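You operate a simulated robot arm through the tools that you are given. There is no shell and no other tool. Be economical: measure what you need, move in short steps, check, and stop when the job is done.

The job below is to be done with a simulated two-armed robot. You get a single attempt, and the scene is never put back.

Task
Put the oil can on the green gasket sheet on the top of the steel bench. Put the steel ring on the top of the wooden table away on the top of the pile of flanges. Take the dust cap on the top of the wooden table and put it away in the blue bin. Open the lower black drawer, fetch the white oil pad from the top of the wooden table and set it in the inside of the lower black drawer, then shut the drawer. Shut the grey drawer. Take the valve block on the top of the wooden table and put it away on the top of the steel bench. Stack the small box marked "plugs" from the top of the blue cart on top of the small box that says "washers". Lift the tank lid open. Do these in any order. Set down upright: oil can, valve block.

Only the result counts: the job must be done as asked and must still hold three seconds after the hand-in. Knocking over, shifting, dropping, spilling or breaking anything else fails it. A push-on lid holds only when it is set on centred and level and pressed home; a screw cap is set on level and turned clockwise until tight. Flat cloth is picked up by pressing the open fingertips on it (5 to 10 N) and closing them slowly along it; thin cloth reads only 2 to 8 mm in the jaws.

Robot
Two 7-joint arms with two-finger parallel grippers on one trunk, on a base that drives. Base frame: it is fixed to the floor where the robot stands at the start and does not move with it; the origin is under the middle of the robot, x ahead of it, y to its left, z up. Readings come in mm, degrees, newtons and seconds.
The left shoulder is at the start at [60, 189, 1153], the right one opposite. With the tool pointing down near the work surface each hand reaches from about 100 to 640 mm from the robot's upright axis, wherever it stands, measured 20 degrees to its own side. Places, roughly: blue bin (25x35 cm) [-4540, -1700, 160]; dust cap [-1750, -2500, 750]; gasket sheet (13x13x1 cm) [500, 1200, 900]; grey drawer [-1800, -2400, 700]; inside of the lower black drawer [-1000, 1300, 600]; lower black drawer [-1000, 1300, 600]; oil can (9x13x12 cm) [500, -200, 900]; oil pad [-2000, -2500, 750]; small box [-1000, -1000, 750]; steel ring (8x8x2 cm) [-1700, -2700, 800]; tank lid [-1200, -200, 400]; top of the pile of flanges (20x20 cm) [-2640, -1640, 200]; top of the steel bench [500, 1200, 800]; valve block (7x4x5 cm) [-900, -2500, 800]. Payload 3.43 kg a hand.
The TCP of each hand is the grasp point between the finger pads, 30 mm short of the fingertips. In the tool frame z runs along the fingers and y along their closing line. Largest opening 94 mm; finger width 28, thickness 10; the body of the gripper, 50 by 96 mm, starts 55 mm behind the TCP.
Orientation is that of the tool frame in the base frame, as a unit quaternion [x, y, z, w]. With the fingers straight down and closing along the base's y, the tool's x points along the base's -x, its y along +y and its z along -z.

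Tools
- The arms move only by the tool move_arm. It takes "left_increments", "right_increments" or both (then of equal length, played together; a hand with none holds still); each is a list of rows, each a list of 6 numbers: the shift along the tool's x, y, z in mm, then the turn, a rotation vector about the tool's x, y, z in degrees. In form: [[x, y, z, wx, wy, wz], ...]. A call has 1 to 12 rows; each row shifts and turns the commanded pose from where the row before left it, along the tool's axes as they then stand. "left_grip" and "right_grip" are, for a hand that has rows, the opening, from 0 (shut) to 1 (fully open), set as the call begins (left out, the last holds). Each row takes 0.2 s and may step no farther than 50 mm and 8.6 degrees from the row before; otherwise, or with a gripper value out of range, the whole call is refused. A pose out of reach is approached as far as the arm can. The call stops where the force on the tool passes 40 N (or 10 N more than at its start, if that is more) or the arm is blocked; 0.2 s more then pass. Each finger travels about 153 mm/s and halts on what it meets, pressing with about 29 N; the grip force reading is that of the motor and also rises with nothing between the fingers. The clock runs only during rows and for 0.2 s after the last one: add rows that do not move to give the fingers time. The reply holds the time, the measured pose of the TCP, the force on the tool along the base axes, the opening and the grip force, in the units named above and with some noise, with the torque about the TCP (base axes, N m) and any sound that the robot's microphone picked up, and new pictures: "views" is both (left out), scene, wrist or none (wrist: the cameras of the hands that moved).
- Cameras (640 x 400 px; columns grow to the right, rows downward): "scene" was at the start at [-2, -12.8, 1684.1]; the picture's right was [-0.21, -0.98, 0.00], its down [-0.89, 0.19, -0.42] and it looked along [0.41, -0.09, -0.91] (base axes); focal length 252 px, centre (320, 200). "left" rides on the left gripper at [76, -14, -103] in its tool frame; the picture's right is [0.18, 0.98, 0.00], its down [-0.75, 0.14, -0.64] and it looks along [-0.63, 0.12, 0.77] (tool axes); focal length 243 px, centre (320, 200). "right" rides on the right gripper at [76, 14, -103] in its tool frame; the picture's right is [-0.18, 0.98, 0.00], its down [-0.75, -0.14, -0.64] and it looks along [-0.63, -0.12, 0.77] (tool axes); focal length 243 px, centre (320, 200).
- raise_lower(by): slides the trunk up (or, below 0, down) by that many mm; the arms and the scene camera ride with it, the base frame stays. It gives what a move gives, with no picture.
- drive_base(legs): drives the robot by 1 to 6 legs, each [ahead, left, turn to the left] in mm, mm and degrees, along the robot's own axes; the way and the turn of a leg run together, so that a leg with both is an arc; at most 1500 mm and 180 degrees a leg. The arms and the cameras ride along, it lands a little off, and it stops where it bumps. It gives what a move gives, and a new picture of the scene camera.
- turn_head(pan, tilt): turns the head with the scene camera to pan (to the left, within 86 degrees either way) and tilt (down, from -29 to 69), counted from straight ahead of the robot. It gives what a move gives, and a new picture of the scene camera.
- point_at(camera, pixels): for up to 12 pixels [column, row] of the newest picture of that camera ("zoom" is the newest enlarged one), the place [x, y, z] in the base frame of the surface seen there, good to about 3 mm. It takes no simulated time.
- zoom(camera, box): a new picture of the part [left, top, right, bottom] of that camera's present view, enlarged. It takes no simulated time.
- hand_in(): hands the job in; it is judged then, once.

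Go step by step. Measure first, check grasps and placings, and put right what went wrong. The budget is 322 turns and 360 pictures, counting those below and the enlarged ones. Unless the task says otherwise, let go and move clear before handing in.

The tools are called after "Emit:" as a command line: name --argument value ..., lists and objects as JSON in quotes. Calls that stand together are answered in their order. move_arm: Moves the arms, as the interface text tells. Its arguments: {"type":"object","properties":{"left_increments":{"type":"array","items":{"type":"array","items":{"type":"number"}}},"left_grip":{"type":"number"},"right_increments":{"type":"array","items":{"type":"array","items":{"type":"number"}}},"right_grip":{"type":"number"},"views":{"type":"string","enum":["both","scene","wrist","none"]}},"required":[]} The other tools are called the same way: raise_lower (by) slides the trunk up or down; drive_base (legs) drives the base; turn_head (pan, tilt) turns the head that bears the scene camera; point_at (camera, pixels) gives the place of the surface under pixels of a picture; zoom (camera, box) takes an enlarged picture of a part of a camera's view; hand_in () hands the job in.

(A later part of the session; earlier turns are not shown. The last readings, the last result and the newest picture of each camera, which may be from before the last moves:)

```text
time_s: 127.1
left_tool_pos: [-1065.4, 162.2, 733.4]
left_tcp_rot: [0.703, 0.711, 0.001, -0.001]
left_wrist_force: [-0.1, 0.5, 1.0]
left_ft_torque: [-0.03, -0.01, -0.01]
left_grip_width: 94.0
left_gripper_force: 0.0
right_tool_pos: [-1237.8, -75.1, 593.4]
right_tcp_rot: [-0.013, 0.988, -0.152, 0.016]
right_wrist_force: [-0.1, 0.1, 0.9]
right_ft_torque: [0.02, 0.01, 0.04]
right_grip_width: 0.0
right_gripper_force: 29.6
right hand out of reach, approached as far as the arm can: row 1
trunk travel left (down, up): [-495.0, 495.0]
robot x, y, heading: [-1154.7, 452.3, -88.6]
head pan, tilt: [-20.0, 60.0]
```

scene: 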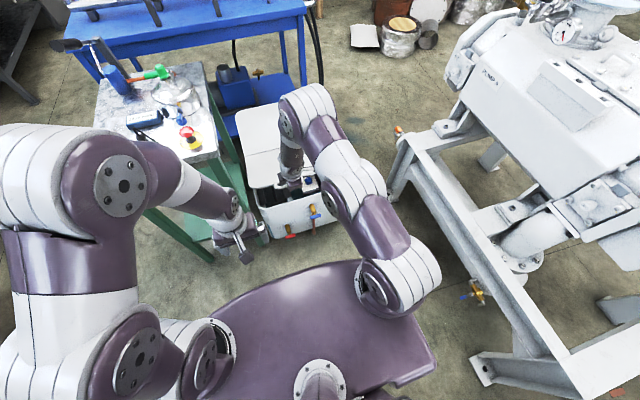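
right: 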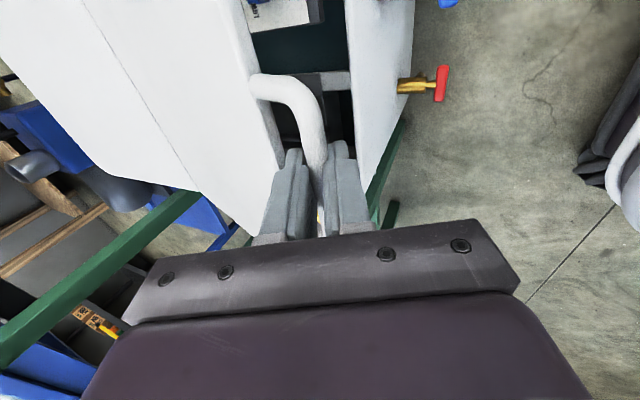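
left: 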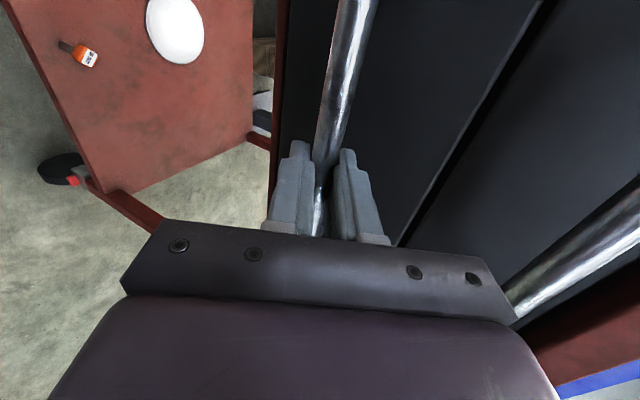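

The grip slipped off (width 0). Check whether the lid fell back.

Emit:
move_arm --right_increments '[[0, 0, -20, 0, 0, 0], [0, 0, 0, 0, 0, 0]]' --views "both"

```text
time_s: 127.7
left_tool_pos: [-1066.3, 162.0, 732.6]
left_tcp_rot: [0.704, 0.711, 0.001, -0.001]
left_wrist_force: [-0.1, -0.3, -0.6]
left_ft_torque: [0.01, 0.0, -0.03]
left_grip_width: 93.9
left_gripper_force: 0.0
right_tool_pos: [-1255.6, -36.5, 595.0]
right_tcp_rot: [-0.011, 0.994, -0.11, -0.002]
right_wrist_force: [-0.4, 0.4, 0.3]
right_ft_torque: [-0.02, 0.02, -0.02]
right_grip_width: 0.0
right_gripper_force: 29.5
right hand out of reach, approached as far as the arm can: row 1
trunk travel left (down, up): [-495.0, 495.0]
robot x, y, heading: [-1153.3, 451.3, -88.9]
head pan, tilt: [-20.0, 60.0]
```

scene: 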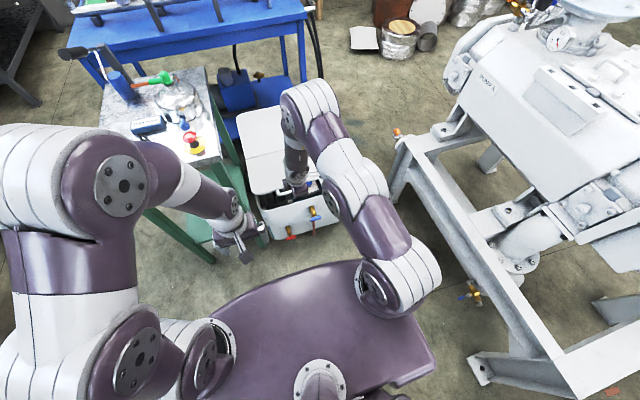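
right: 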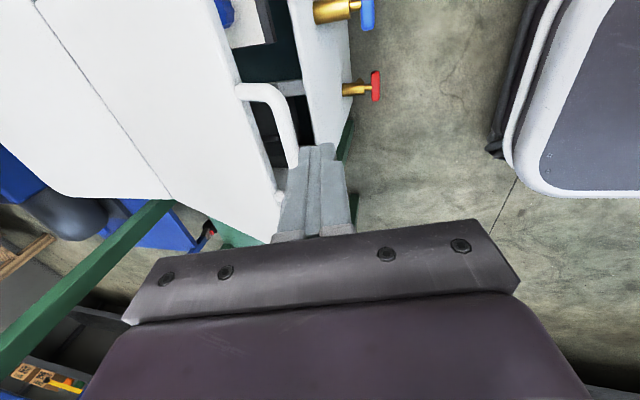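

The lid stays where it was left (stiff hinge). I can push it from beneath with the closed fingers. Measure it.

Emit:
point_at --camera "right" --pixels '[[250, 95], [290, 150], [235, 60], [150, 100], [270, 205], [280, 215]]'

Emit:
raise_lower --by 150

Emit:
move_arm --right_increments '[[0, 0, 0, 0, 0, 0]]' --views "wrist"

```text
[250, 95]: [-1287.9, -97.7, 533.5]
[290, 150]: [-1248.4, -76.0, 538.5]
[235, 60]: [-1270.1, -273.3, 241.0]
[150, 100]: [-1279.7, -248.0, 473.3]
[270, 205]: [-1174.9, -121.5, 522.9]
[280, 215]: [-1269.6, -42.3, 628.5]
```

```text
time_s: 129.5
left_tool_pos: [-1065.9, 163.0, 882.6]
left_tcp_rot: [0.703, 0.711, 0.0, -0.001]
left_wrist_force: [0.2, 0.6, -0.2]
left_ft_torque: [0.01, 0.02, -0.04]
left_grip_width: 94.2
left_gripper_force: 0.1
right_tool_pos: [-1254.6, -35.9, 743.7]
right_tcp_rot: [-0.01, 0.994, -0.112, -0.002]
right_wrist_force: [0.3, -0.3, 0.0]
right_ft_torque: [0.0, 0.01, 0.02]
right_grip_width: 0.0
right_gripper_force: 28.5
trunk travel left (down, up): [-645.0, 345.0]
robot x, y, heading: [-1153.5, 451.5, -88.7]
head pan, tilt: [-20.0, 60.0]
```

```text
time_s: 129.9
left_tool_pos: [-1066.6, 163.2, 883.9]
left_tcp_rot: [0.703, 0.711, -0.001, -0.001]
left_wrist_force: [0.6, -0.1, -0.4]
left_ft_torque: [0.0, -0.01, -0.02]
left_grip_width: 94.1
left_gripper_force: 0.2
right_tool_pos: [-1255.1, -37.6, 744.2]
right_tcp_rot: [-0.011, 0.994, -0.111, -0.002]
right_wrist_force: [-0.4, 0.2, -0.2]
right_ft_torque: [-0.03, 0.01, -0.05]
right_grip_width: 0.0
right_gripper_force: 29.2
trunk travel left (down, up): [-645.0, 345.0]
robot x, y, heading: [-1152.8, 450.2, -88.6]
head pan, tilt: [-20.0, 60.0]
```

right: 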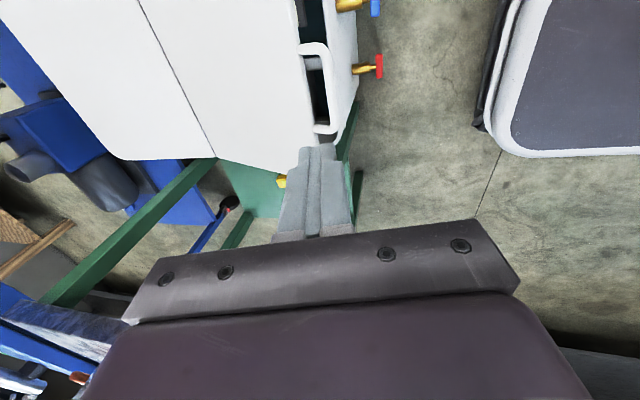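

Lid stands at ~22° with its bar near (−76,538). I'll bring the closed fingers at 45° in front below the bar and push up.

Emit:
move_arm --right_increments '[[-3, 20, 40, 0, 0, 0], [-3, 20, 40, 0, 0, 0], [-4, 20, 40, 0, 0, 0], [0, 20, 40, 0, 0, 0], [0, 20, 40, 0, 0, 0], [0, 18, 13, 0, 0, 0], [0, 0, 0, 8, 0, 0], [0, 0, 0, 8, 0, 0], [0, 0, 0, 8, 0, 0], [0, 0, 0, 8, 0, 0], [0, 0, 0, 0, 0, 0]]' --right_grip 0 --views "wrist"

```text
time_s: 132.3
left_tool_pos: [-1067.2, 162.0, 883.4]
left_tcp_rot: [0.703, 0.711, 0.002, -0.001]
left_wrist_force: [0.0, 0.2, -0.7]
left_ft_torque: [0.0, 0.02, 0.02]
left_grip_width: 93.8
left_gripper_force: 0.2
right_tool_pos: [-1248.6, 31.1, 510.0]
right_tcp_rot: [-0.012, 0.924, -0.382, 0.0]
right_wrist_force: [0.2, 0.2, -0.1]
right_ft_torque: [0.0, -0.01, 0.0]
right_grip_width: 0.0
right_gripper_force: 29.6
trunk travel left (down, up): [-645.0, 345.0]
robot x, y, heading: [-1154.8, 454.0, -88.7]
head pan, tilt: [-20.0, 60.0]
```

right: 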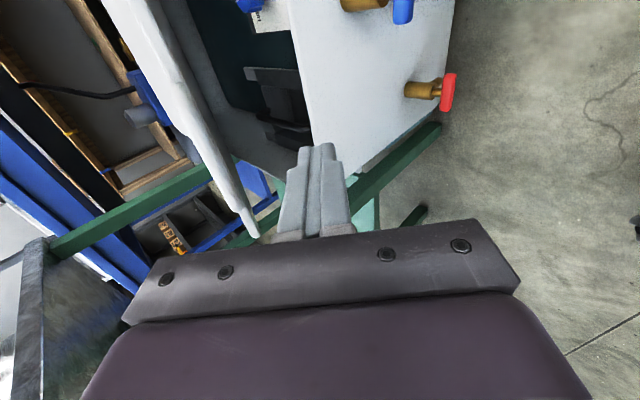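

Emit:
move_arm --right_increments '[[0, -28, 28, 0, 0, 0], [0, -28, 28, 0, 0, 0], [0, -25.5, 0, 0, 0, 0], [0, -22, -9, 0, 0, 0], [0, -27, -9, 0, 0, 0], [0, -28.6, -6, 0, 0, 0], [0, -28.7, -4, 0, 0, 0], [0, 0, 0, 0, 0, 0]]' --views "both"

```text
time_s: 133.4
left_tool_pos: [-1066.3, 164.8, 883.1]
left_tcp_rot: [0.703, 0.711, 0.001, -0.001]
left_wrist_force: [0.0, 0.3, 0.1]
left_ft_torque: [0.0, 0.02, 0.01]
left_grip_width: 94.0
left_gripper_force: 0.1
right_tool_pos: [-1247.4, -73.0, 555.7]
right_tcp_rot: [-0.012, 0.928, -0.374, 0.0]
right_wrist_force: [0.0, 14.9, 5.1]
right_ft_torque: [-0.18, -0.02, 0.06]
right_grip_width: 0.0
right_gripper_force: 29.1
trunk travel left (down, up): [-645.0, 345.0]
robot x, y, heading: [-1153.1, 451.1, -88.6]
head pan, tilt: [-20.0, 60.0]
stopped in row 5 (right hand): the force on the tool passed its limit at 43 N (the readings are from after the stop); the commanded pose is now the measured one
```

scene: 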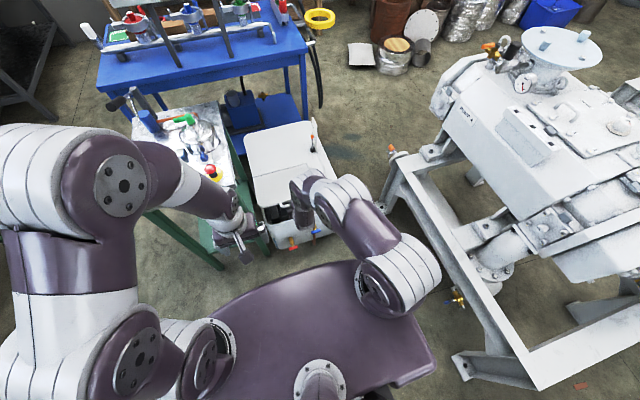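
right: 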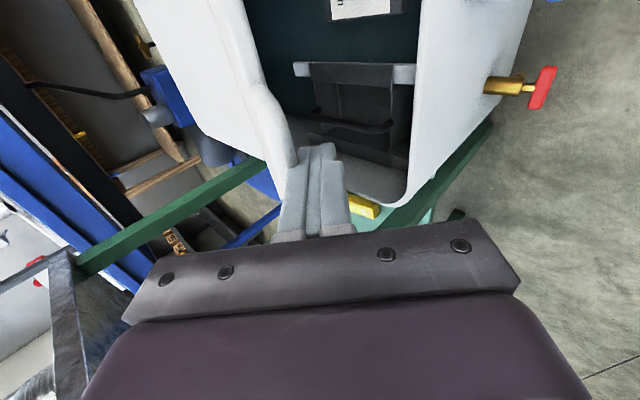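

Contact force just tripped the limit; go slower with ~9 mm rows.

Emit:
move_arm --right_increments '[[0, -9, -3, 0, 0, 0], [0, -9, -3, 0, 0, 0], [0, -9, -3, 0, 0, 0], [0, -9, -2, 0, 0, 0], [0, -9, -2, 0, 0, 0], [0, -9, -2, 0, 0, 0], [0, -9, -1, 0, 0, 0], [0, -9, -1, 0, 0, 0], [0, -9, -1, 0, 0, 0], [0, -9, 0, 0, 0, 0], [0, -9, 0, 0, 0, 0]]' --views "wrist"

```text
time_s: 135.8
left_tool_pos: [-1067.0, 167.2, 884.5]
left_tcp_rot: [0.705, 0.71, -0.001, 0.002]
left_wrist_force: [0.4, 0.0, 0.0]
left_ft_torque: [0.02, 0.0, 0.01]
left_grip_width: 93.8
left_gripper_force: 0.0
right_tool_pos: [-1246.6, -131.0, 642.4]
right_tcp_rot: [-0.01, 0.925, -0.38, 0.0]
right_wrist_force: [-11.1, 23.3, 20.5]
right_ft_torque: [-0.38, -0.1, -0.08]
right_grip_width: 0.0
right_gripper_force: 28.6
trunk travel left (down, up): [-645.0, 345.0]
robot x, y, heading: [-1152.7, 455.6, -88.9]
head pan, tilt: [-20.0, 60.0]
```

right: 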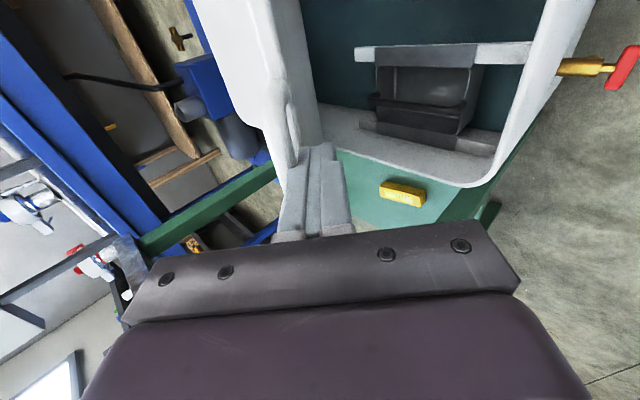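

Lid now ~45°. Continue a bit further while reach allows.

Emit:
move_arm --right_increments '[[0, -9, 1, 0, 0, 0], [0, -9, 1, 0, 0, 0], [0, -9, 1, 0, 0, 0], [0, -9, 2, 0, 0, 0], [0, -9, 2, 0, 0, 0], [0, -9, 3, 0, 0, 0], [0, -9, 3, 0, 0, 0], [0, 0, 0, 0, 0, 0]]' --views "none"

```text
time_s: 136.4
left_tool_pos: [-1066.8, 169.3, 885.1]
left_tcp_rot: [0.704, 0.71, -0.001, 0.002]
left_wrist_force: [-0.2, -0.2, 0.2]
left_ft_torque: [0.0, 0.02, 0.01]
left_grip_width: 93.8
left_gripper_force: 0.0
right_tool_pos: [-1246.7, -141.9, 652.3]
right_tcp_rot: [-0.01, 0.925, -0.379, -0.001]
right_wrist_force: [-3.6, 25.7, 27.3]
right_ft_torque: [-0.53, -0.15, 0.03]
right_grip_width: 0.0
right_gripper_force: 29.4
trunk travel left (down, up): [-645.0, 345.0]
robot x, y, heading: [-1154.0, 453.0, -88.7]
head pan, tilt: [-20.0, 60.0]
stopped in row 2 (right hand): the force on the tool passed its limit at 44 N (the readings are from after the stop); the commanded pose is now the measured one
```

The fingertip is now pressing axially on the lid. Good enough for phase one: back off, check that the lid stays.

Emit:
move_arm --right_increments '[[0, 15, -15, 0, 0, 0], [0, 20, -30, 0, 0, 0], [0, 20, -40, 0, 0, 0], [0, 20, -40, 0, 0, 0], [0, 0, -40, 0, 0, 0], [0, 0, 0, 0, 0, 0]]' --views "both"

```text
time_s: 137.8
left_tool_pos: [-1067.6, 163.5, 883.1]
left_tcp_rot: [0.704, 0.71, 0.001, 0.001]
left_wrist_force: [0.0, 0.0, -0.3]
left_ft_torque: [0.01, 0.01, 0.0]
left_grip_width: 94.2
left_gripper_force: 0.1
right_tool_pos: [-1248.5, 24.1, 714.1]
right_tcp_rot: [-0.01, 0.926, -0.377, 0.0]
right_wrist_force: [-0.4, 0.5, 0.1]
right_ft_torque: [-0.02, 0.0, -0.01]
right_grip_width: 0.0
right_gripper_force: 29.2
trunk travel left (down, up): [-645.0, 345.0]
robot x, y, heading: [-1152.9, 450.9, -88.5]
head pan, tilt: [-20.0, 60.0]
```

scene: 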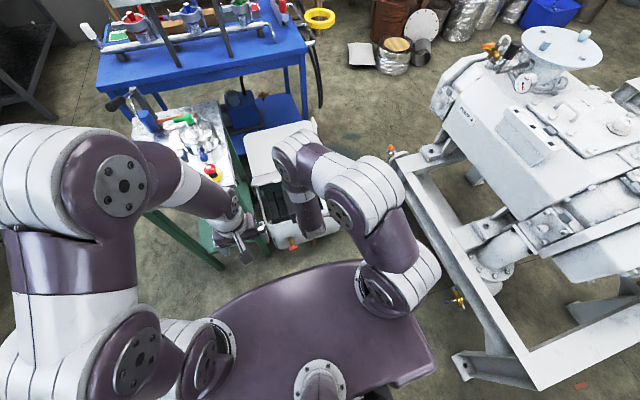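
right: 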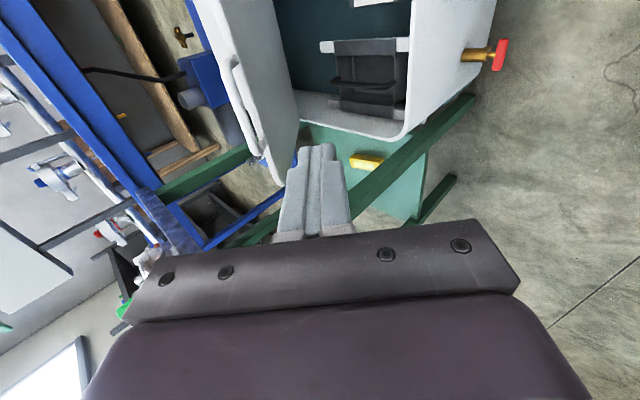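

Lid holds at ~47°. Straighten the hand, draw it back, then drive 215 mm forward for the second push.

Emit:
move_arm --right_increments '[[0, 0, 0, -7, 0, 0], [0, 0, 0, -7, 0, 0], [0, 0, 0, -7, 0, 0], [0, 0, 0, -7, 0, 0], [0, 0, 0, -7, 0, 0], [0, 40, 0, 0, 0, 0], [0, 40, 0, 0, 0, 0], [0, 40, 0, 0, 0, 0], [0, 0, 0, 0, 0, 0]]' --views "none"

Emit:
point_at --camera "right" --pixels '[[240, 60], [248, 100], [256, 130], [280, 160], [270, 60], [290, 95]]'

```text
time_s: 139.8
left_tool_pos: [-1066.1, 162.5, 883.3]
left_tcp_rot: [0.704, 0.71, 0.001, 0.001]
left_wrist_force: [0.3, 0.8, 0.1]
left_ft_torque: [0.01, 0.0, 0.02]
left_grip_width: 93.8
left_gripper_force: 0.1
right_tool_pos: [-1251.0, 142.0, 696.4]
right_tcp_rot: [-0.009, 0.997, -0.08, -0.004]
right_wrist_force: [-0.6, -0.3, 0.5]
right_ft_torque: [0.05, -0.01, 0.0]
right_grip_width: 0.0
right_gripper_force: 29.3
trunk travel left (down, up): [-645.0, 345.0]
robot x, y, heading: [-1153.4, 452.7, -88.7]
head pan, tilt: [-20.0, 60.0]
```

```text
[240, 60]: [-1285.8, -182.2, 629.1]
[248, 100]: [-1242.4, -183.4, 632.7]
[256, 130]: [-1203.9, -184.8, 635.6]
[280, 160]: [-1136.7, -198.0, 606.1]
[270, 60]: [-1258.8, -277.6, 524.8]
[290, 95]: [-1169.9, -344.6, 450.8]
```

Emit:
drive_base --legs '[[215, 0, 0]]'

```text
time_s: 141.4
left_tool_pos: [-1061.5, -50.2, 883.9]
left_tcp_rot: [0.704, 0.711, 0.001, 0.0]
left_wrist_force: [0.5, -0.6, 0.3]
left_ft_torque: [0.04, -0.02, 0.02]
left_grip_width: 94.0
left_gripper_force: 0.0
right_tool_pos: [-1246.4, -71.3, 694.3]
right_tcp_rot: [-0.01, 0.997, -0.082, -0.003]
right_wrist_force: [0.2, 0.3, -0.3]
right_ft_torque: [0.0, 0.01, 0.0]
right_grip_width: 0.0
right_gripper_force: 29.4
trunk travel left (down, up): [-645.0, 345.0]
robot x, y, heading: [-1149.1, 239.9, -88.8]
head pan, tilt: [-20.0, 60.0]
```

scene: 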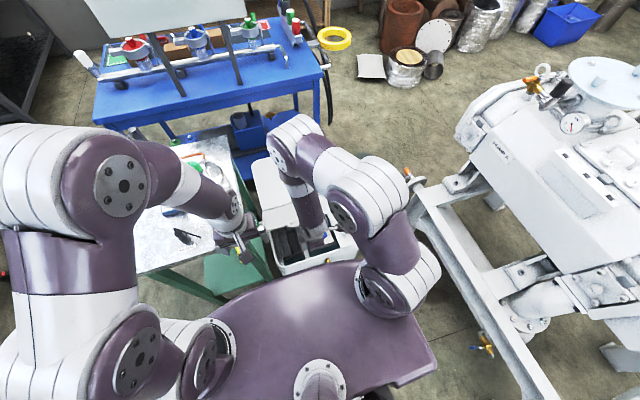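

Lower to the bar's height and push forward slowly with the vertical fingers.

Emit:
move_arm --right_increments '[[0, 7, 43, 0, 0, 0], [0, -39, 6.5, 0, 0, 0], [0, -39, 6.5, 0, 0, 0], [0, -10, -1, 0, 0, 0], [0, -10, -1, 0, 0, 0], [0, -10, -1, 0, 0, 0], [0, -10, -1, 0, 0, 0], [0, -10, -1, 0, 0, 0], [0, -10, -1, 0, 0, 0], [0, -10, -3, 0, 0, 0], [0, -10, -3, 0, 0, 0], [0, 0, 0, 0, 0, 0]]' --views "wrist"

```text
time_s: 144.1
left_tool_pos: [-1061.4, -48.7, 882.7]
left_tcp_rot: [0.703, 0.711, 0.002, 0.0]
left_wrist_force: [0.1, 0.5, 0.8]
left_ft_torque: [0.01, -0.02, 0.04]
left_grip_width: 94.1
left_gripper_force: 0.1
right_tool_pos: [-1243.4, -224.8, 676.2]
right_tcp_rot: [-0.011, 0.997, -0.082, -0.003]
right_wrist_force: [0.1, 0.9, -0.6]
right_ft_torque: [-0.02, -0.06, 0.01]
right_grip_width: 0.0
right_gripper_force: 29.2
trunk travel left (down, up): [-645.0, 345.0]
robot x, y, heading: [-1150.1, 242.5, -88.7]
head pan, tilt: [-20.0, 60.0]
```

right: 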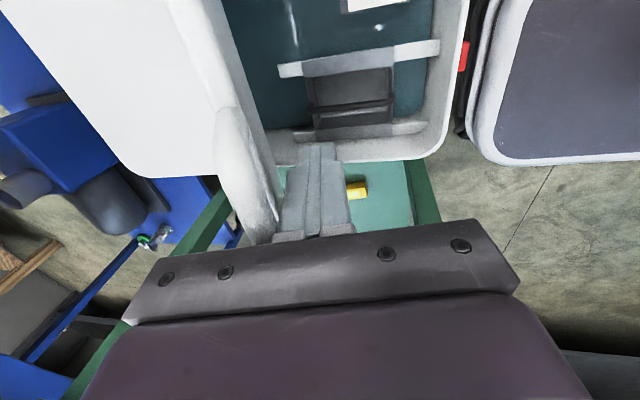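

Emit:
move_arm --right_increments '[[0, -9.6, -1.6, 0, 0, 0], [0, -9.6, -1.6, 0, 0, 0], [0, -9.6, -1.6, 0, 0, 0], [0, -9.6, -1.6, 0, 0, 0], [0, -9.6, -1.6, 0, 0, 0], [0, -9.6, -1.6, 0, 0, 0], [0, -12, 0.6, 0, 0, 0], [0, -12, 0.6, 0, 0, 0], [0, -12, 0.6, 0, 0, 0], [0, -12, 0.6, 0, 0, 0], [0, -12, 0.6, 0, 0, 0], [0, -12, 0.6, 0, 0, 0]]' --views "both"

```text
time_s: 146.7
left_tool_pos: [-1061.9, -48.2, 883.1]
left_tcp_rot: [0.703, 0.711, 0.001, 0.0]
left_wrist_force: [0.4, 0.6, -0.7]
left_ft_torque: [0.02, 0.0, 0.02]
left_grip_width: 94.0
left_gripper_force: 0.0
right_tool_pos: [-1257.3, -241.0, 678.0]
right_tcp_rot: [-0.01, 0.997, -0.081, -0.003]
right_wrist_force: [0.1, 0.0, 0.2]
right_ft_torque: [0.01, 0.03, 0.0]
right_grip_width: 0.2
right_gripper_force: 28.4
right hand out of reach, approached as far as the arm can: row 1, 2, 3, 4, 5, 6, 7, 8, 9, 10, 11, 12
trunk travel left (down, up): [-645.0, 345.0]
robot x, y, heading: [-1149.2, 238.4, -88.6]
head pan, tilt: [-20.0, 60.0]
```

scene: 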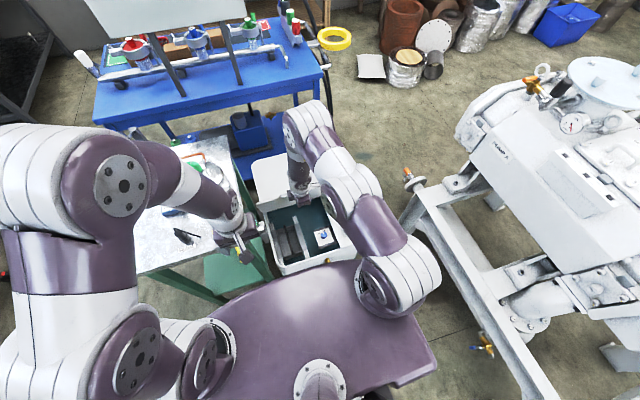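
right: 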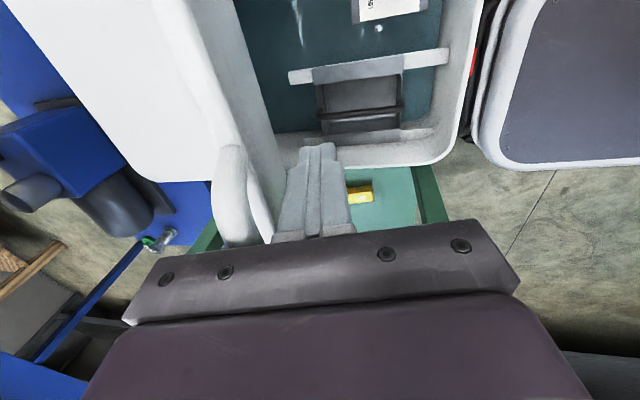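

The yawed wrist limits reach. I back off a bit and unwind the yaw to the natural pose, then push on.

Emit:
move_arm --right_increments '[[0, 40, 0, 0, 0, 0], [0, 0, 0, 0, 0, 8.5], [0, 0, 0, 0, 0, 8.5], [0, 0, 0, 0, 0, 8.5], [0, 0, 0, 0, 0, 8.5], [0, 0, 0, 0, 0, 8.5], [0, 0, 0, 0, 0, 8.5], [0, 0, 0, 0, 0, 8.5], [0, 0, 0, 0, 0, 8.5], [0, 0, 0, 0, 0, 8.5], [0, 0, 0, 0, 0, 8.5], [0, 0, 0, 0, 0, 5]]' --views "wrist"

```text
time_s: 149.2
left_tool_pos: [-1061.4, -49.0, 882.4]
left_tcp_rot: [0.704, 0.71, 0.001, -0.001]
left_wrist_force: [-0.3, -0.2, 0.2]
left_ft_torque: [-0.02, 0.0, 0.0]
left_grip_width: 94.2
left_gripper_force: 0.0
right_tool_pos: [-1260.2, -216.8, 673.7]
right_tcp_rot: [0.699, 0.711, -0.06, 0.055]
right_wrist_force: [0.4, 0.2, -0.4]
right_ft_torque: [0.01, -0.04, -0.02]
right_grip_width: 0.0
right_gripper_force: 29.4
right hand out of reach, approached as far as the arm can: row 1
trunk travel left (down, up): [-645.0, 345.0]
robot x, y, heading: [-1150.4, 241.2, -88.7]
head pan, tilt: [-20.0, 60.0]
```

right: 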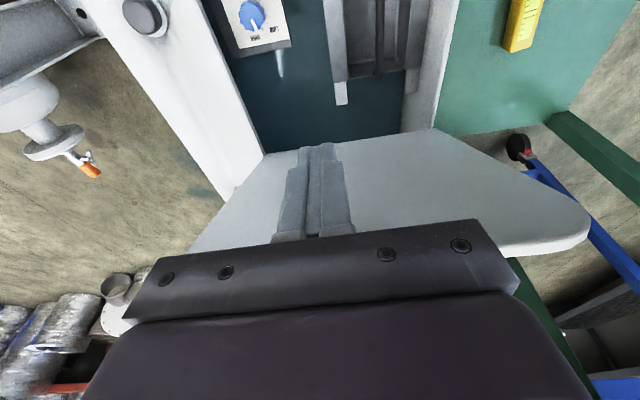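

Natural yaw restored, lid face ahead. Push forward.

Emit:
move_arm --right_increments '[[-11, 0, -2.6, 0, 0, 0], [-11, 0, -2.6, 0, 0, 0], [-11, 0, -2.6, 0, 0, 0], [-11, 0, -2.6, 0, 0, 0], [-11, 0, -2.6, 0, 0, 0], [-11, 0, -2.6, 0, 0, 0], [-11.7, 0, 0.6, 0, 0, 0], [-11.7, 0, 0.6, 0, 0, 0], [-11.7, 0, 0.6, 0, 0, 0], [-11.7, 0, 0.6, 0, 0, 0], [-11.7, 0, 0.6, 0, 0, 0], [-11.7, 0, 0.6, 0, 0, 0]]' --views "both"

```text
time_s: 151.8
left_tool_pos: [-1061.6, -48.4, 883.0]
left_tcp_rot: [0.703, 0.711, 0.001, 0.0]
left_wrist_force: [-0.1, 0.0, 0.0]
left_ft_torque: [-0.03, 0.01, 0.02]
left_grip_width: 93.7
left_gripper_force: 0.0
right_tool_pos: [-1264.0, -293.8, 692.2]
right_tcp_rot: [0.696, 0.708, -0.092, 0.083]
right_wrist_force: [-1.5, 2.1, -0.7]
right_ft_torque: [-0.02, -0.05, -0.02]
right_grip_width: 0.0
right_gripper_force: 29.2
right hand out of reach, approached as far as the arm can: row 2, 3, 4, 5, 6, 7, 8, 10, 11, 12
trunk travel left (down, up): [-645.0, 345.0]
robot x, y, heading: [-1152.0, 238.5, -88.7]
head pan, tilt: [-20.0, 60.0]
```

scene: 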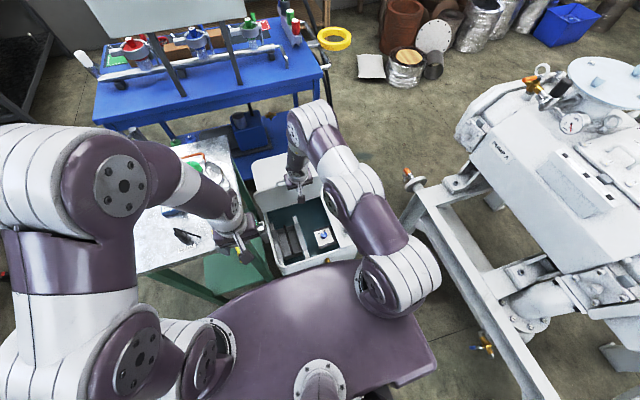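
right: 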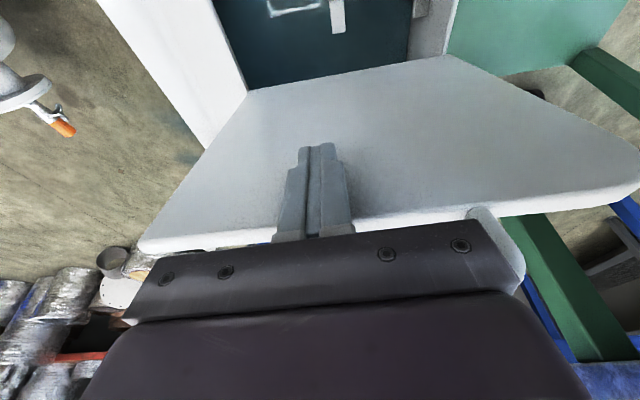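

Again at reach limit (y −294). Measure the lid angle now.

Emit:
point_at --camera "right" --pixels '[[440, 70], [440, 140], [420, 200], [260, 110], [220, 200], [370, 200]]'

```text
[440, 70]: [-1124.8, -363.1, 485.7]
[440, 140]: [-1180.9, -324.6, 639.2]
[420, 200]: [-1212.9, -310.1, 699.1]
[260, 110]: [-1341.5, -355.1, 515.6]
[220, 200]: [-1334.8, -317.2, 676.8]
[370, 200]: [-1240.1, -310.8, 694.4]
```

The lid is at ~76°. My right arm is in a poor elbow-low posture; I'll retract it to its starting posture to reset it, then push again higher up.

Emit:
move_arm --right_increments '[[40, -10, -10, 0, 0, 0], [40, -20, -20, 0, 0, 0], [40, -20, -20, 0, 3, 0], [40, -20, -20, 0, 3, 0], [30, -30, -20, 0, 3, 0], [20, -30, -30, 0, 3, 0], [0, -30, -30, 0, 2, 0], [0, -10, -40, 0, 0, 0], [0, 0, 0, 0, 0, 0]]' --views "scene"

```text
time_s: 153.8
left_tool_pos: [-1060.3, -48.1, 883.5]
left_tcp_rot: [0.703, 0.711, 0.002, 0.0]
left_wrist_force: [0.0, 0.1, 0.5]
left_ft_torque: [0.0, -0.01, 0.02]
left_grip_width: 94.2
left_gripper_force: 0.0
right_tool_pos: [-1396.4, -91.7, 805.1]
right_tcp_rot: [0.7, 0.713, 0.004, -0.029]
right_wrist_force: [0.8, 0.6, 0.7]
right_ft_torque: [0.04, -0.04, 0.02]
right_grip_width: 0.0
right_gripper_force: 29.2
right hand out of reach, approached as far as the arm can: row 7, 8
trunk travel left (down, up): [-645.0, 345.0]
robot x, y, heading: [-1151.8, 239.7, -88.5]
head pan, tilt: [-20.0, 60.0]
```

scene: 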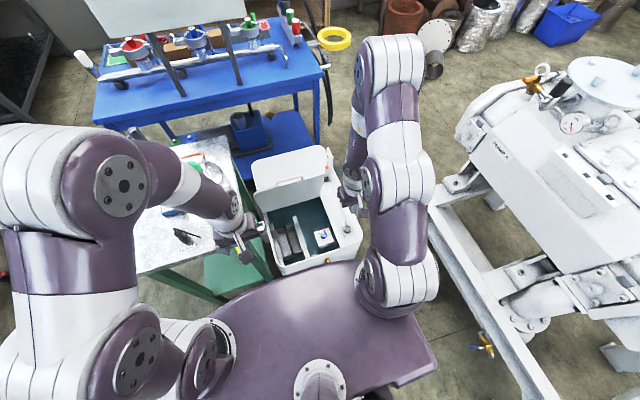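

The posture looks healthier (elbow up). Move in over the lid face again and push.

Emit:
move_arm --right_increments '[[0, 35, 0, 0, 0, 0], [0, 30, 20, 0, 0, 0], [-20, 0, 40, 0, 0, 0], [-40, 0, 30, 0, 0, 0], [-40, 0, 10, 0, 0, 0], [-40, 0, 0, 0, 0, 0], [-40, 0, 0, 0, 0, 0], [-12, 0, 0, 0, 0, 0], [-12, 0, 0, 0, 0, 0], [-12, 0, 0, 0, 0, 0], [-12, 0, 0, 0, 0, 0], [0, 0, 0, 0, 0, 0]]' --views "both"

```text
time_s: 156.4
left_tool_pos: [-1061.2, -48.4, 882.9]
left_tcp_rot: [0.704, 0.71, 0.001, 0.001]
left_wrist_force: [0.4, -0.3, -0.3]
left_ft_torque: [-0.03, 0.0, 0.0]
left_grip_width: 93.8
left_gripper_force: 0.1
right_tool_pos: [-1381.8, -147.3, 680.3]
right_tcp_rot: [0.699, 0.714, 0.025, -0.032]
right_wrist_force: [-0.6, -0.4, 0.8]
right_ft_torque: [-0.02, 0.0, -0.01]
right_grip_width: 0.0
right_gripper_force: 28.8
right hand out of reach, approached as far as the arm can: row 1, 2, 4, 5, 6, 7, 8, 9, 10, 11
trunk travel left (down, up): [-645.0, 345.0]
robot x, y, heading: [-1148.6, 237.0, -88.9]
head pan, tilt: [-20.0, 60.0]
```

scene: 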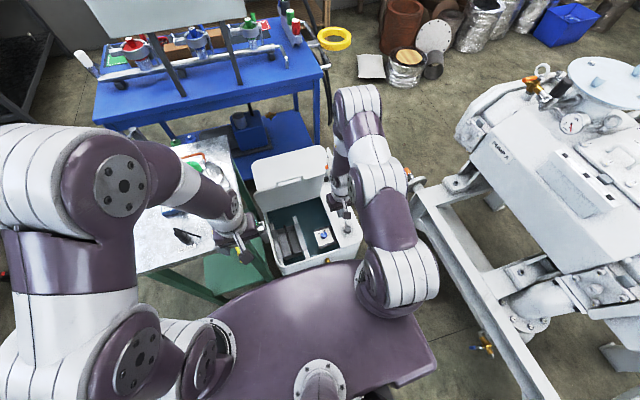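
right: 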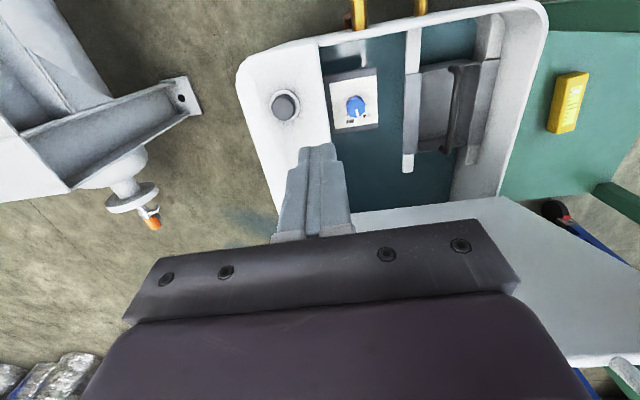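

The right arm is stuck in a poor posture. The left arm is in its healthy posture, so I'll push the lid's left part with the left fist instead.

Emit:
move_arm --left_increments '[[0, -35, 0, 0, 0, 0], [0, -34, 20, 0, 0, 0], [0, 0, 40, 0, 0, 0], [0, 0, 40, 0, 0, 0], [0, 0, 40, 0, 0, 0], [-40, 0, 20, 0, 0, 0], [-45, 0, 0, 0, 0, 0], [-45, 0, 0, 0, 0, 0], [-45, 0, 0, 0, 0, 0], [-12, 0, 0, 0, 0, 0], [-12, 0, 0, 0, 0, 0], [-12, 0, 0, 0, 0, 0]]' --left_grip 0 --views "both"

```text
time_s: 159.1
left_tool_pos: [-1127.7, -260.4, 722.8]
left_tcp_rot: [0.703, 0.711, 0.001, 0.0]
left_wrist_force: [0.2, 0.0, 0.1]
left_ft_torque: [-0.01, 0.01, 0.01]
left_grip_width: 0.2
left_gripper_force: 29.0
right_tool_pos: [-1381.6, -147.6, 680.2]
right_tcp_rot: [0.699, 0.714, 0.026, -0.031]
right_wrist_force: [0.2, 0.1, -0.2]
right_ft_torque: [0.0, 0.01, 0.01]
right_grip_width: 0.0
right_gripper_force: 29.3
trunk travel left (down, up): [-645.0, 345.0]
robot x, y, heading: [-1150.4, 240.6, -88.8]
head pan, tilt: [-20.0, 60.0]
```

scene: 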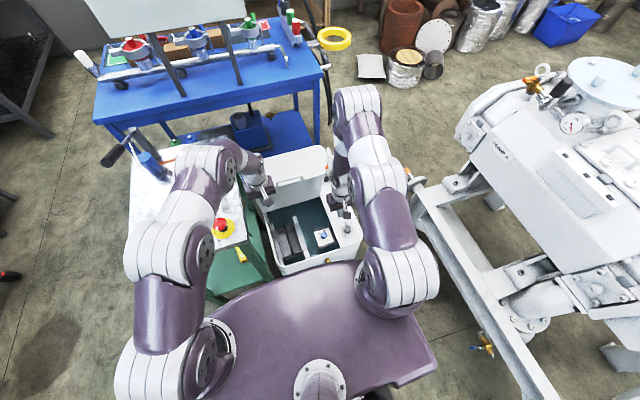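
left: 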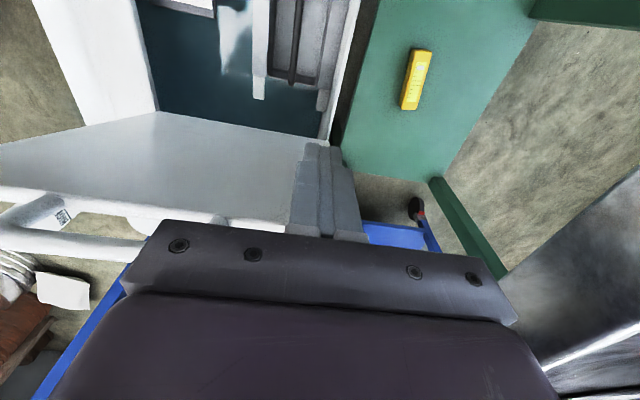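

Left reach is good. Shift 40 to the right onto the lid, then push slowly.

Emit:
move_arm --left_increments '[[0, -40, 0, 0, 0, 0], [0, 0, 20, 0, 0, 0], [-12, 0, 0, 0, 0, 0], [-12, 0, 0, 0, 0, 0], [-12, 0, 0, 0, 0, 0], [-12, 0, 0, 0, 0, 0], [-12, 0, 0, 0, 0, 0], [-12, 0, 0, 0, 0, 0], [-12, 0, 0, 0, 0, 0], [0, 0, 0, 0, 0, 0]]' --views "both"

```text
time_s: 161.2
left_tool_pos: [-1165.0, -337.9, 705.8]
left_tcp_rot: [0.704, 0.711, 0.0, 0.0]
left_wrist_force: [0.7, 1.0, 0.2]
left_ft_torque: [0.0, 0.0, 0.05]
left_grip_width: 0.0
left_gripper_force: 29.3
left hand out of reach, approached as far as the arm can: row 9
right_tool_pos: [-1381.5, -148.5, 680.4]
right_tcp_rot: [0.7, 0.713, 0.027, -0.032]
right_wrist_force: [-0.2, -0.6, -0.1]
right_ft_torque: [0.01, 0.0, -0.01]
right_grip_width: 0.0
right_gripper_force: 29.0
trunk travel left (down, up): [-645.0, 345.0]
robot x, y, heading: [-1151.8, 239.1, -88.5]
head pan, tilt: [-20.0, 60.0]
```

scene: 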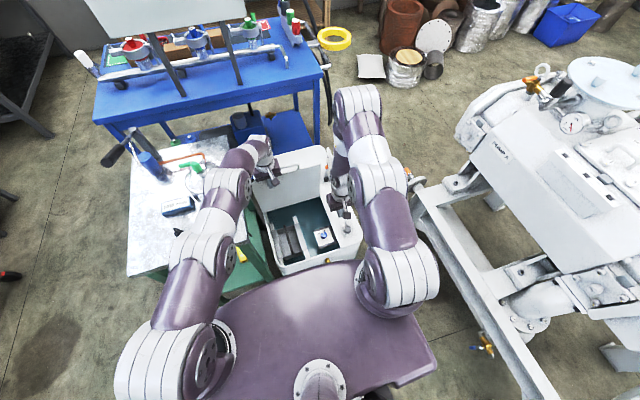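
left: 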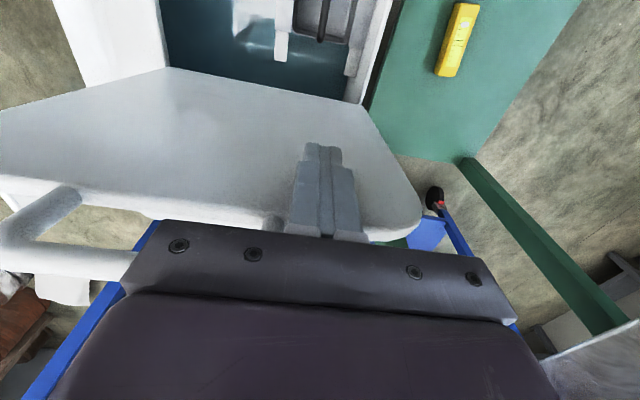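

The lid is at ~84°. Nudge the base 30 mm forward to carry it past upright.

Emit:
drive_base --legs '[[30, 0, 0]]'

Emit:
move_arm --left_increments '[[-6, 8, 0, 0, 0, 0], [-6, 8, 0, 0, 0, 0], [0, 0, 0, 0, 0, 0]]' --views "wrist"

Emit:
point_at --camera "left" --pixels '[[200, 80], [200, 130], [200, 180], [100, 180], [270, 130], [370, 140], [380, 200]]'

```text
time_s: 162.3
left_tool_pos: [-1164.9, -370.0, 708.6]
left_tcp_rot: [0.703, 0.711, -0.002, 0.001]
left_wrist_force: [0.0, 0.5, 0.3]
left_ft_torque: [0.03, 0.0, 0.01]
left_grip_width: 0.0
left_gripper_force: 28.9
right_tool_pos: [-1379.9, -176.9, 680.9]
right_tcp_rot: [0.699, 0.714, 0.026, -0.032]
right_wrist_force: [0.8, -0.2, 0.1]
right_ft_torque: [0.01, 0.0, -0.01]
right_grip_width: 0.0
right_gripper_force: 29.0
trunk travel left (down, up): [-645.0, 345.0]
robot x, y, heading: [-1148.9, 209.6, -88.8]
head pan, tilt: [-20.0, 60.0]
stopped in leg 1: the robot was blocked; the commanded pose is now the measured one
```

scene: 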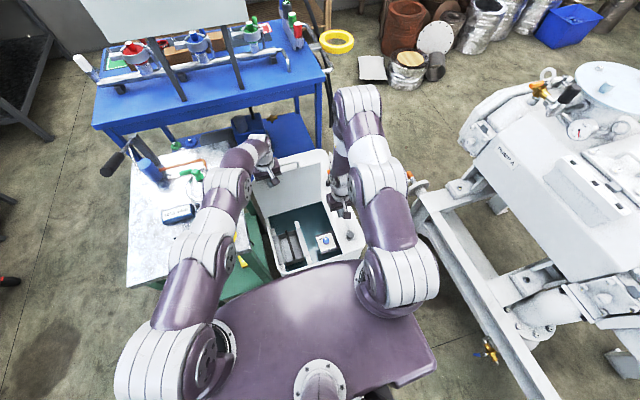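

```text
time_s: 163.1
left_tool_pos: [-1146.1, -376.6, 711.2]
left_tcp_rot: [0.703, 0.711, -0.003, 0.002]
left_wrist_force: [0.2, -0.3, -0.5]
left_ft_torque: [0.03, 0.01, 0.01]
left_grip_width: 0.0
left_gripper_force: 28.6
left hand out of reach, approached as far as the arm can: row 2
right_tool_pos: [-1381.3, -177.8, 680.6]
right_tcp_rot: [0.7, 0.713, 0.026, -0.032]
right_wrist_force: [0.5, -0.1, 0.3]
right_ft_torque: [-0.02, 0.02, 0.0]
right_grip_width: 0.0
right_gripper_force: 29.6
trunk travel left (down, up): [-645.0, 345.0]
robot x, y, heading: [-1149.5, 211.1, -88.8]
head pan, tilt: [-20.0, 60.0]
```

left: 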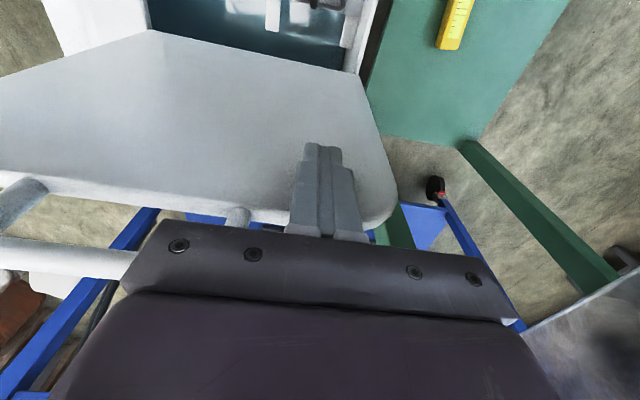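

```text
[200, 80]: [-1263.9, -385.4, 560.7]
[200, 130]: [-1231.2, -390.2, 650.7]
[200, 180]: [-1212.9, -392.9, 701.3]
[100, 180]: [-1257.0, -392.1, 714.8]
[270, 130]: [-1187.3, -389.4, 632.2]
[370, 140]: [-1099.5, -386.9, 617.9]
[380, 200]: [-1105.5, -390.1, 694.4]
```

The lid is just past upright (~93°), touching its stop. Withdraw the left hand and back the base off.

Emit:
move_arm --left_increments '[[20, 0, 0, 0, 0, 0], [45, 0, 0, 0, 0, 0], [45, 0, 0, 0, 0, 0], [45, 0, -10, 0, 0, 0], [45, 10, -30, 0, 0, 0], [45, 10, -30, 0, 0, 0], [30, 10, -30, 0, 0, 0], [0, 0, -40, 0, 0, 0], [0, 0, 0, 0, 0, 0]]' --left_grip 1 --views "none"

Emit:
drive_base --legs '[[-300, 0, 0]]'

```text
refused: row 5 steps farther than a row can; nothing moved
```

```text
time_s: 165.1
left_tool_pos: [-1154.3, -77.1, 711.7]
left_tcp_rot: [0.703, 0.711, -0.003, 0.001]
left_wrist_force: [-0.1, 0.6, -0.2]
left_ft_torque: [-0.03, 0.0, -0.02]
left_grip_width: 0.0
left_gripper_force: 28.2
right_tool_pos: [-1386.7, 122.5, 680.7]
right_tcp_rot: [0.699, 0.714, 0.026, -0.031]
right_wrist_force: [-0.6, 0.0, 0.6]
right_ft_torque: [-0.03, 0.01, -0.02]
right_grip_width: 0.0
right_gripper_force: 29.1
trunk travel left (down, up): [-645.0, 345.0]
robot x, y, heading: [-1154.6, 509.8, -88.7]
head pan, tilt: [-20.0, 60.0]
```

scene: 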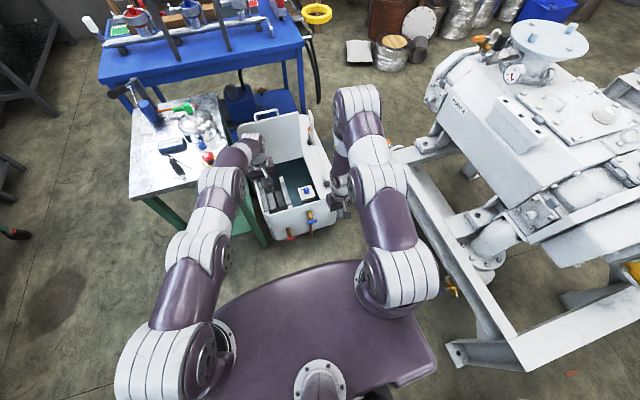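

The lid stays up. Now retract both arms toward their initial posture.

Emit:
move_arm --left_increments '[[45, 0, 0, 0, 0, 0], [45, 0, 0, 0, 0, 0], [45, 0, -15, 0, 0, 0], [40, 8, -25, 0, 0, 0], [40, 8, -25, 0, 0, 0], [40, 8, -25, 0, 0, 0], [10, 8, -40, 0, 0, 0], [0, 8, -40, 0, 0, 0], [0, 0, 0, 0, 0, 0]]' --right_increments '[[30, 0, 0, 0, -2, 0], [20, 0, -20, 0, -1, 0], [20, -10, -30, 0, 0, 0], [0, -10, -40, 0, 0, 0], [0, -20, -40, 0, 0, 0], [0, -20, -40, 0, 0, 0], [0, -20, -40, 0, 0, 0], [0, 0, 0, 0, 0, 0], [0, 0, 0, 0, 0, 0]]' --left_grip 1 --right_grip 1 --views "scene"

```text
time_s: 167.1
left_tool_pos: [-1114.4, 189.7, 879.8]
left_tcp_rot: [0.703, 0.712, -0.003, 0.002]
left_wrist_force: [0.2, -0.1, -0.3]
left_ft_torque: [0.0, 0.02, 0.01]
left_grip_width: 94.0
left_gripper_force: 0.1
right_tool_pos: [-1424.1, 159.2, 825.3]
right_tcp_rot: [0.698, 0.716, 0.015, 0.005]
right_wrist_force: [0.1, -0.3, 0.0]
right_ft_torque: [-0.01, 0.0, -0.03]
right_grip_width: 93.9
right_gripper_force: 0.0
right hand out of reach, approached as far as the arm can: row 1, 5, 6, 7
trunk travel left (down, up): [-645.0, 345.0]
robot x, y, heading: [-1157.3, 505.6, -88.7]
head pan, tilt: [-20.0, 60.0]
```

scene: 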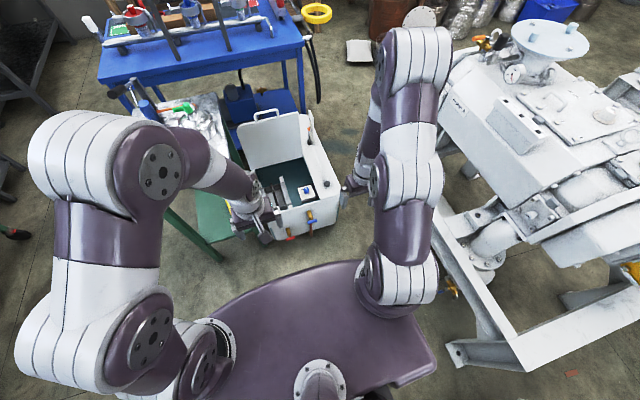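

The right arm remains awkward, so the left will be my main hand. Next, the boxes on the blue cart: drive round its east side to its south side. First leg left, then ahead.

Emit:
drive_base --legs '[[0, 900, 0], [900, 0, 0]]'

Emit:
turn_head --pan -35 --tilt 30

```text
time_s: 176.2
left_tool_pos: [-191.3, -691.6, 880.0]
left_tcp_rot: [0.701, 0.713, -0.002, 0.001]
left_wrist_force: [-0.1, -0.5, -0.6]
left_ft_torque: [-0.01, -0.01, -0.06]
left_grip_width: 93.9
left_gripper_force: 0.0
right_tool_pos: [-503.1, -720.3, 826.2]
right_tcp_rot: [0.698, 0.716, 0.014, 0.005]
right_wrist_force: [-0.4, -0.5, -0.3]
right_ft_torque: [0.02, -0.01, 0.0]
right_grip_width: 93.9
right_gripper_force: 0.1
trunk travel left (down, up): [-645.0, 345.0]
robot x, y, heading: [-234.0, -372.1, -88.4]
head pan, tilt: [-20.0, 60.0]
```

scene: 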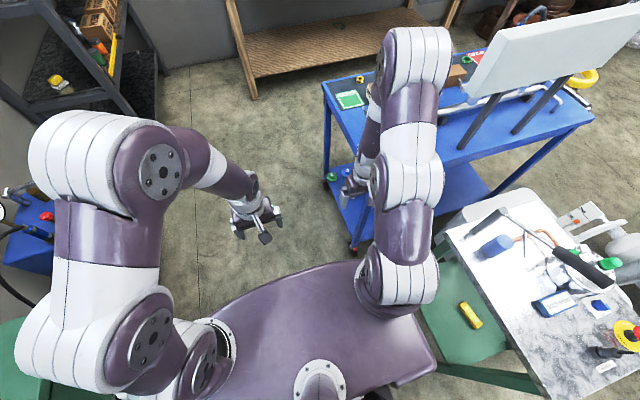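

```text
time_s: 177.1
left_tool_pos: [-192.3, -691.4, 879.7]
left_tcp_rot: [0.702, 0.712, -0.003, 0.001]
left_wrist_force: [-0.8, 0.6, 0.5]
left_ft_torque: [0.03, 0.0, -0.04]
left_grip_width: 94.2
left_gripper_force: 0.0
right_tool_pos: [-501.8, -721.7, 825.0]
right_tcp_rot: [0.698, 0.716, 0.014, 0.004]
right_wrist_force: [0.6, 0.9, 0.7]
right_ft_torque: [-0.01, -0.02, 0.01]
right_grip_width: 94.3
right_gripper_force: 0.1
trunk travel left (down, up): [-645.0, 345.0]
robot x, y, heading: [-230.5, -372.1, -88.5]
head pan, tilt: [-35.0, 30.0]
```

scene: 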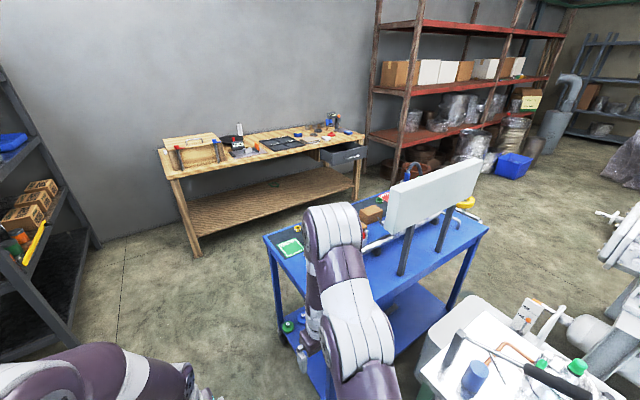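

The right hand would pass close to the blue cart's edge; check the shelf on the left and cart corner positions.

Emit:
point_at --camera "scene" --pixels '[[95, 240], [75, 160], [265, 240], [282, 340], [488, 232], [365, 130], [190, 250], [350, 155], [370, 215], [40, 200]]'

Emit:
zoom --camera "scene" --box '[150, 90, 390, 240]'

```text
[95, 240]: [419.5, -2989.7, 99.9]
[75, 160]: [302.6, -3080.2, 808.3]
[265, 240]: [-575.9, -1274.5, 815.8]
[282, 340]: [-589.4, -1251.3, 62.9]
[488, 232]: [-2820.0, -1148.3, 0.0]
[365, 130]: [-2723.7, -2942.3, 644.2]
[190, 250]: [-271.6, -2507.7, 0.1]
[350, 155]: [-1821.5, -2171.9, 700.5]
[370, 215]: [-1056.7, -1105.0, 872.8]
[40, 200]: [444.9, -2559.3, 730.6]
```

```text
2.67 times, centred on (270, 165) of scene
```

zoom: 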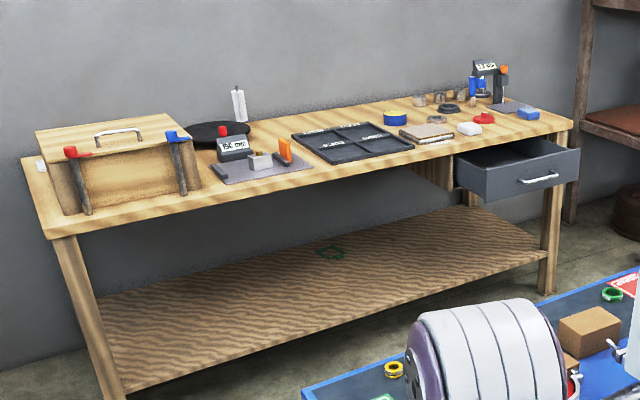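

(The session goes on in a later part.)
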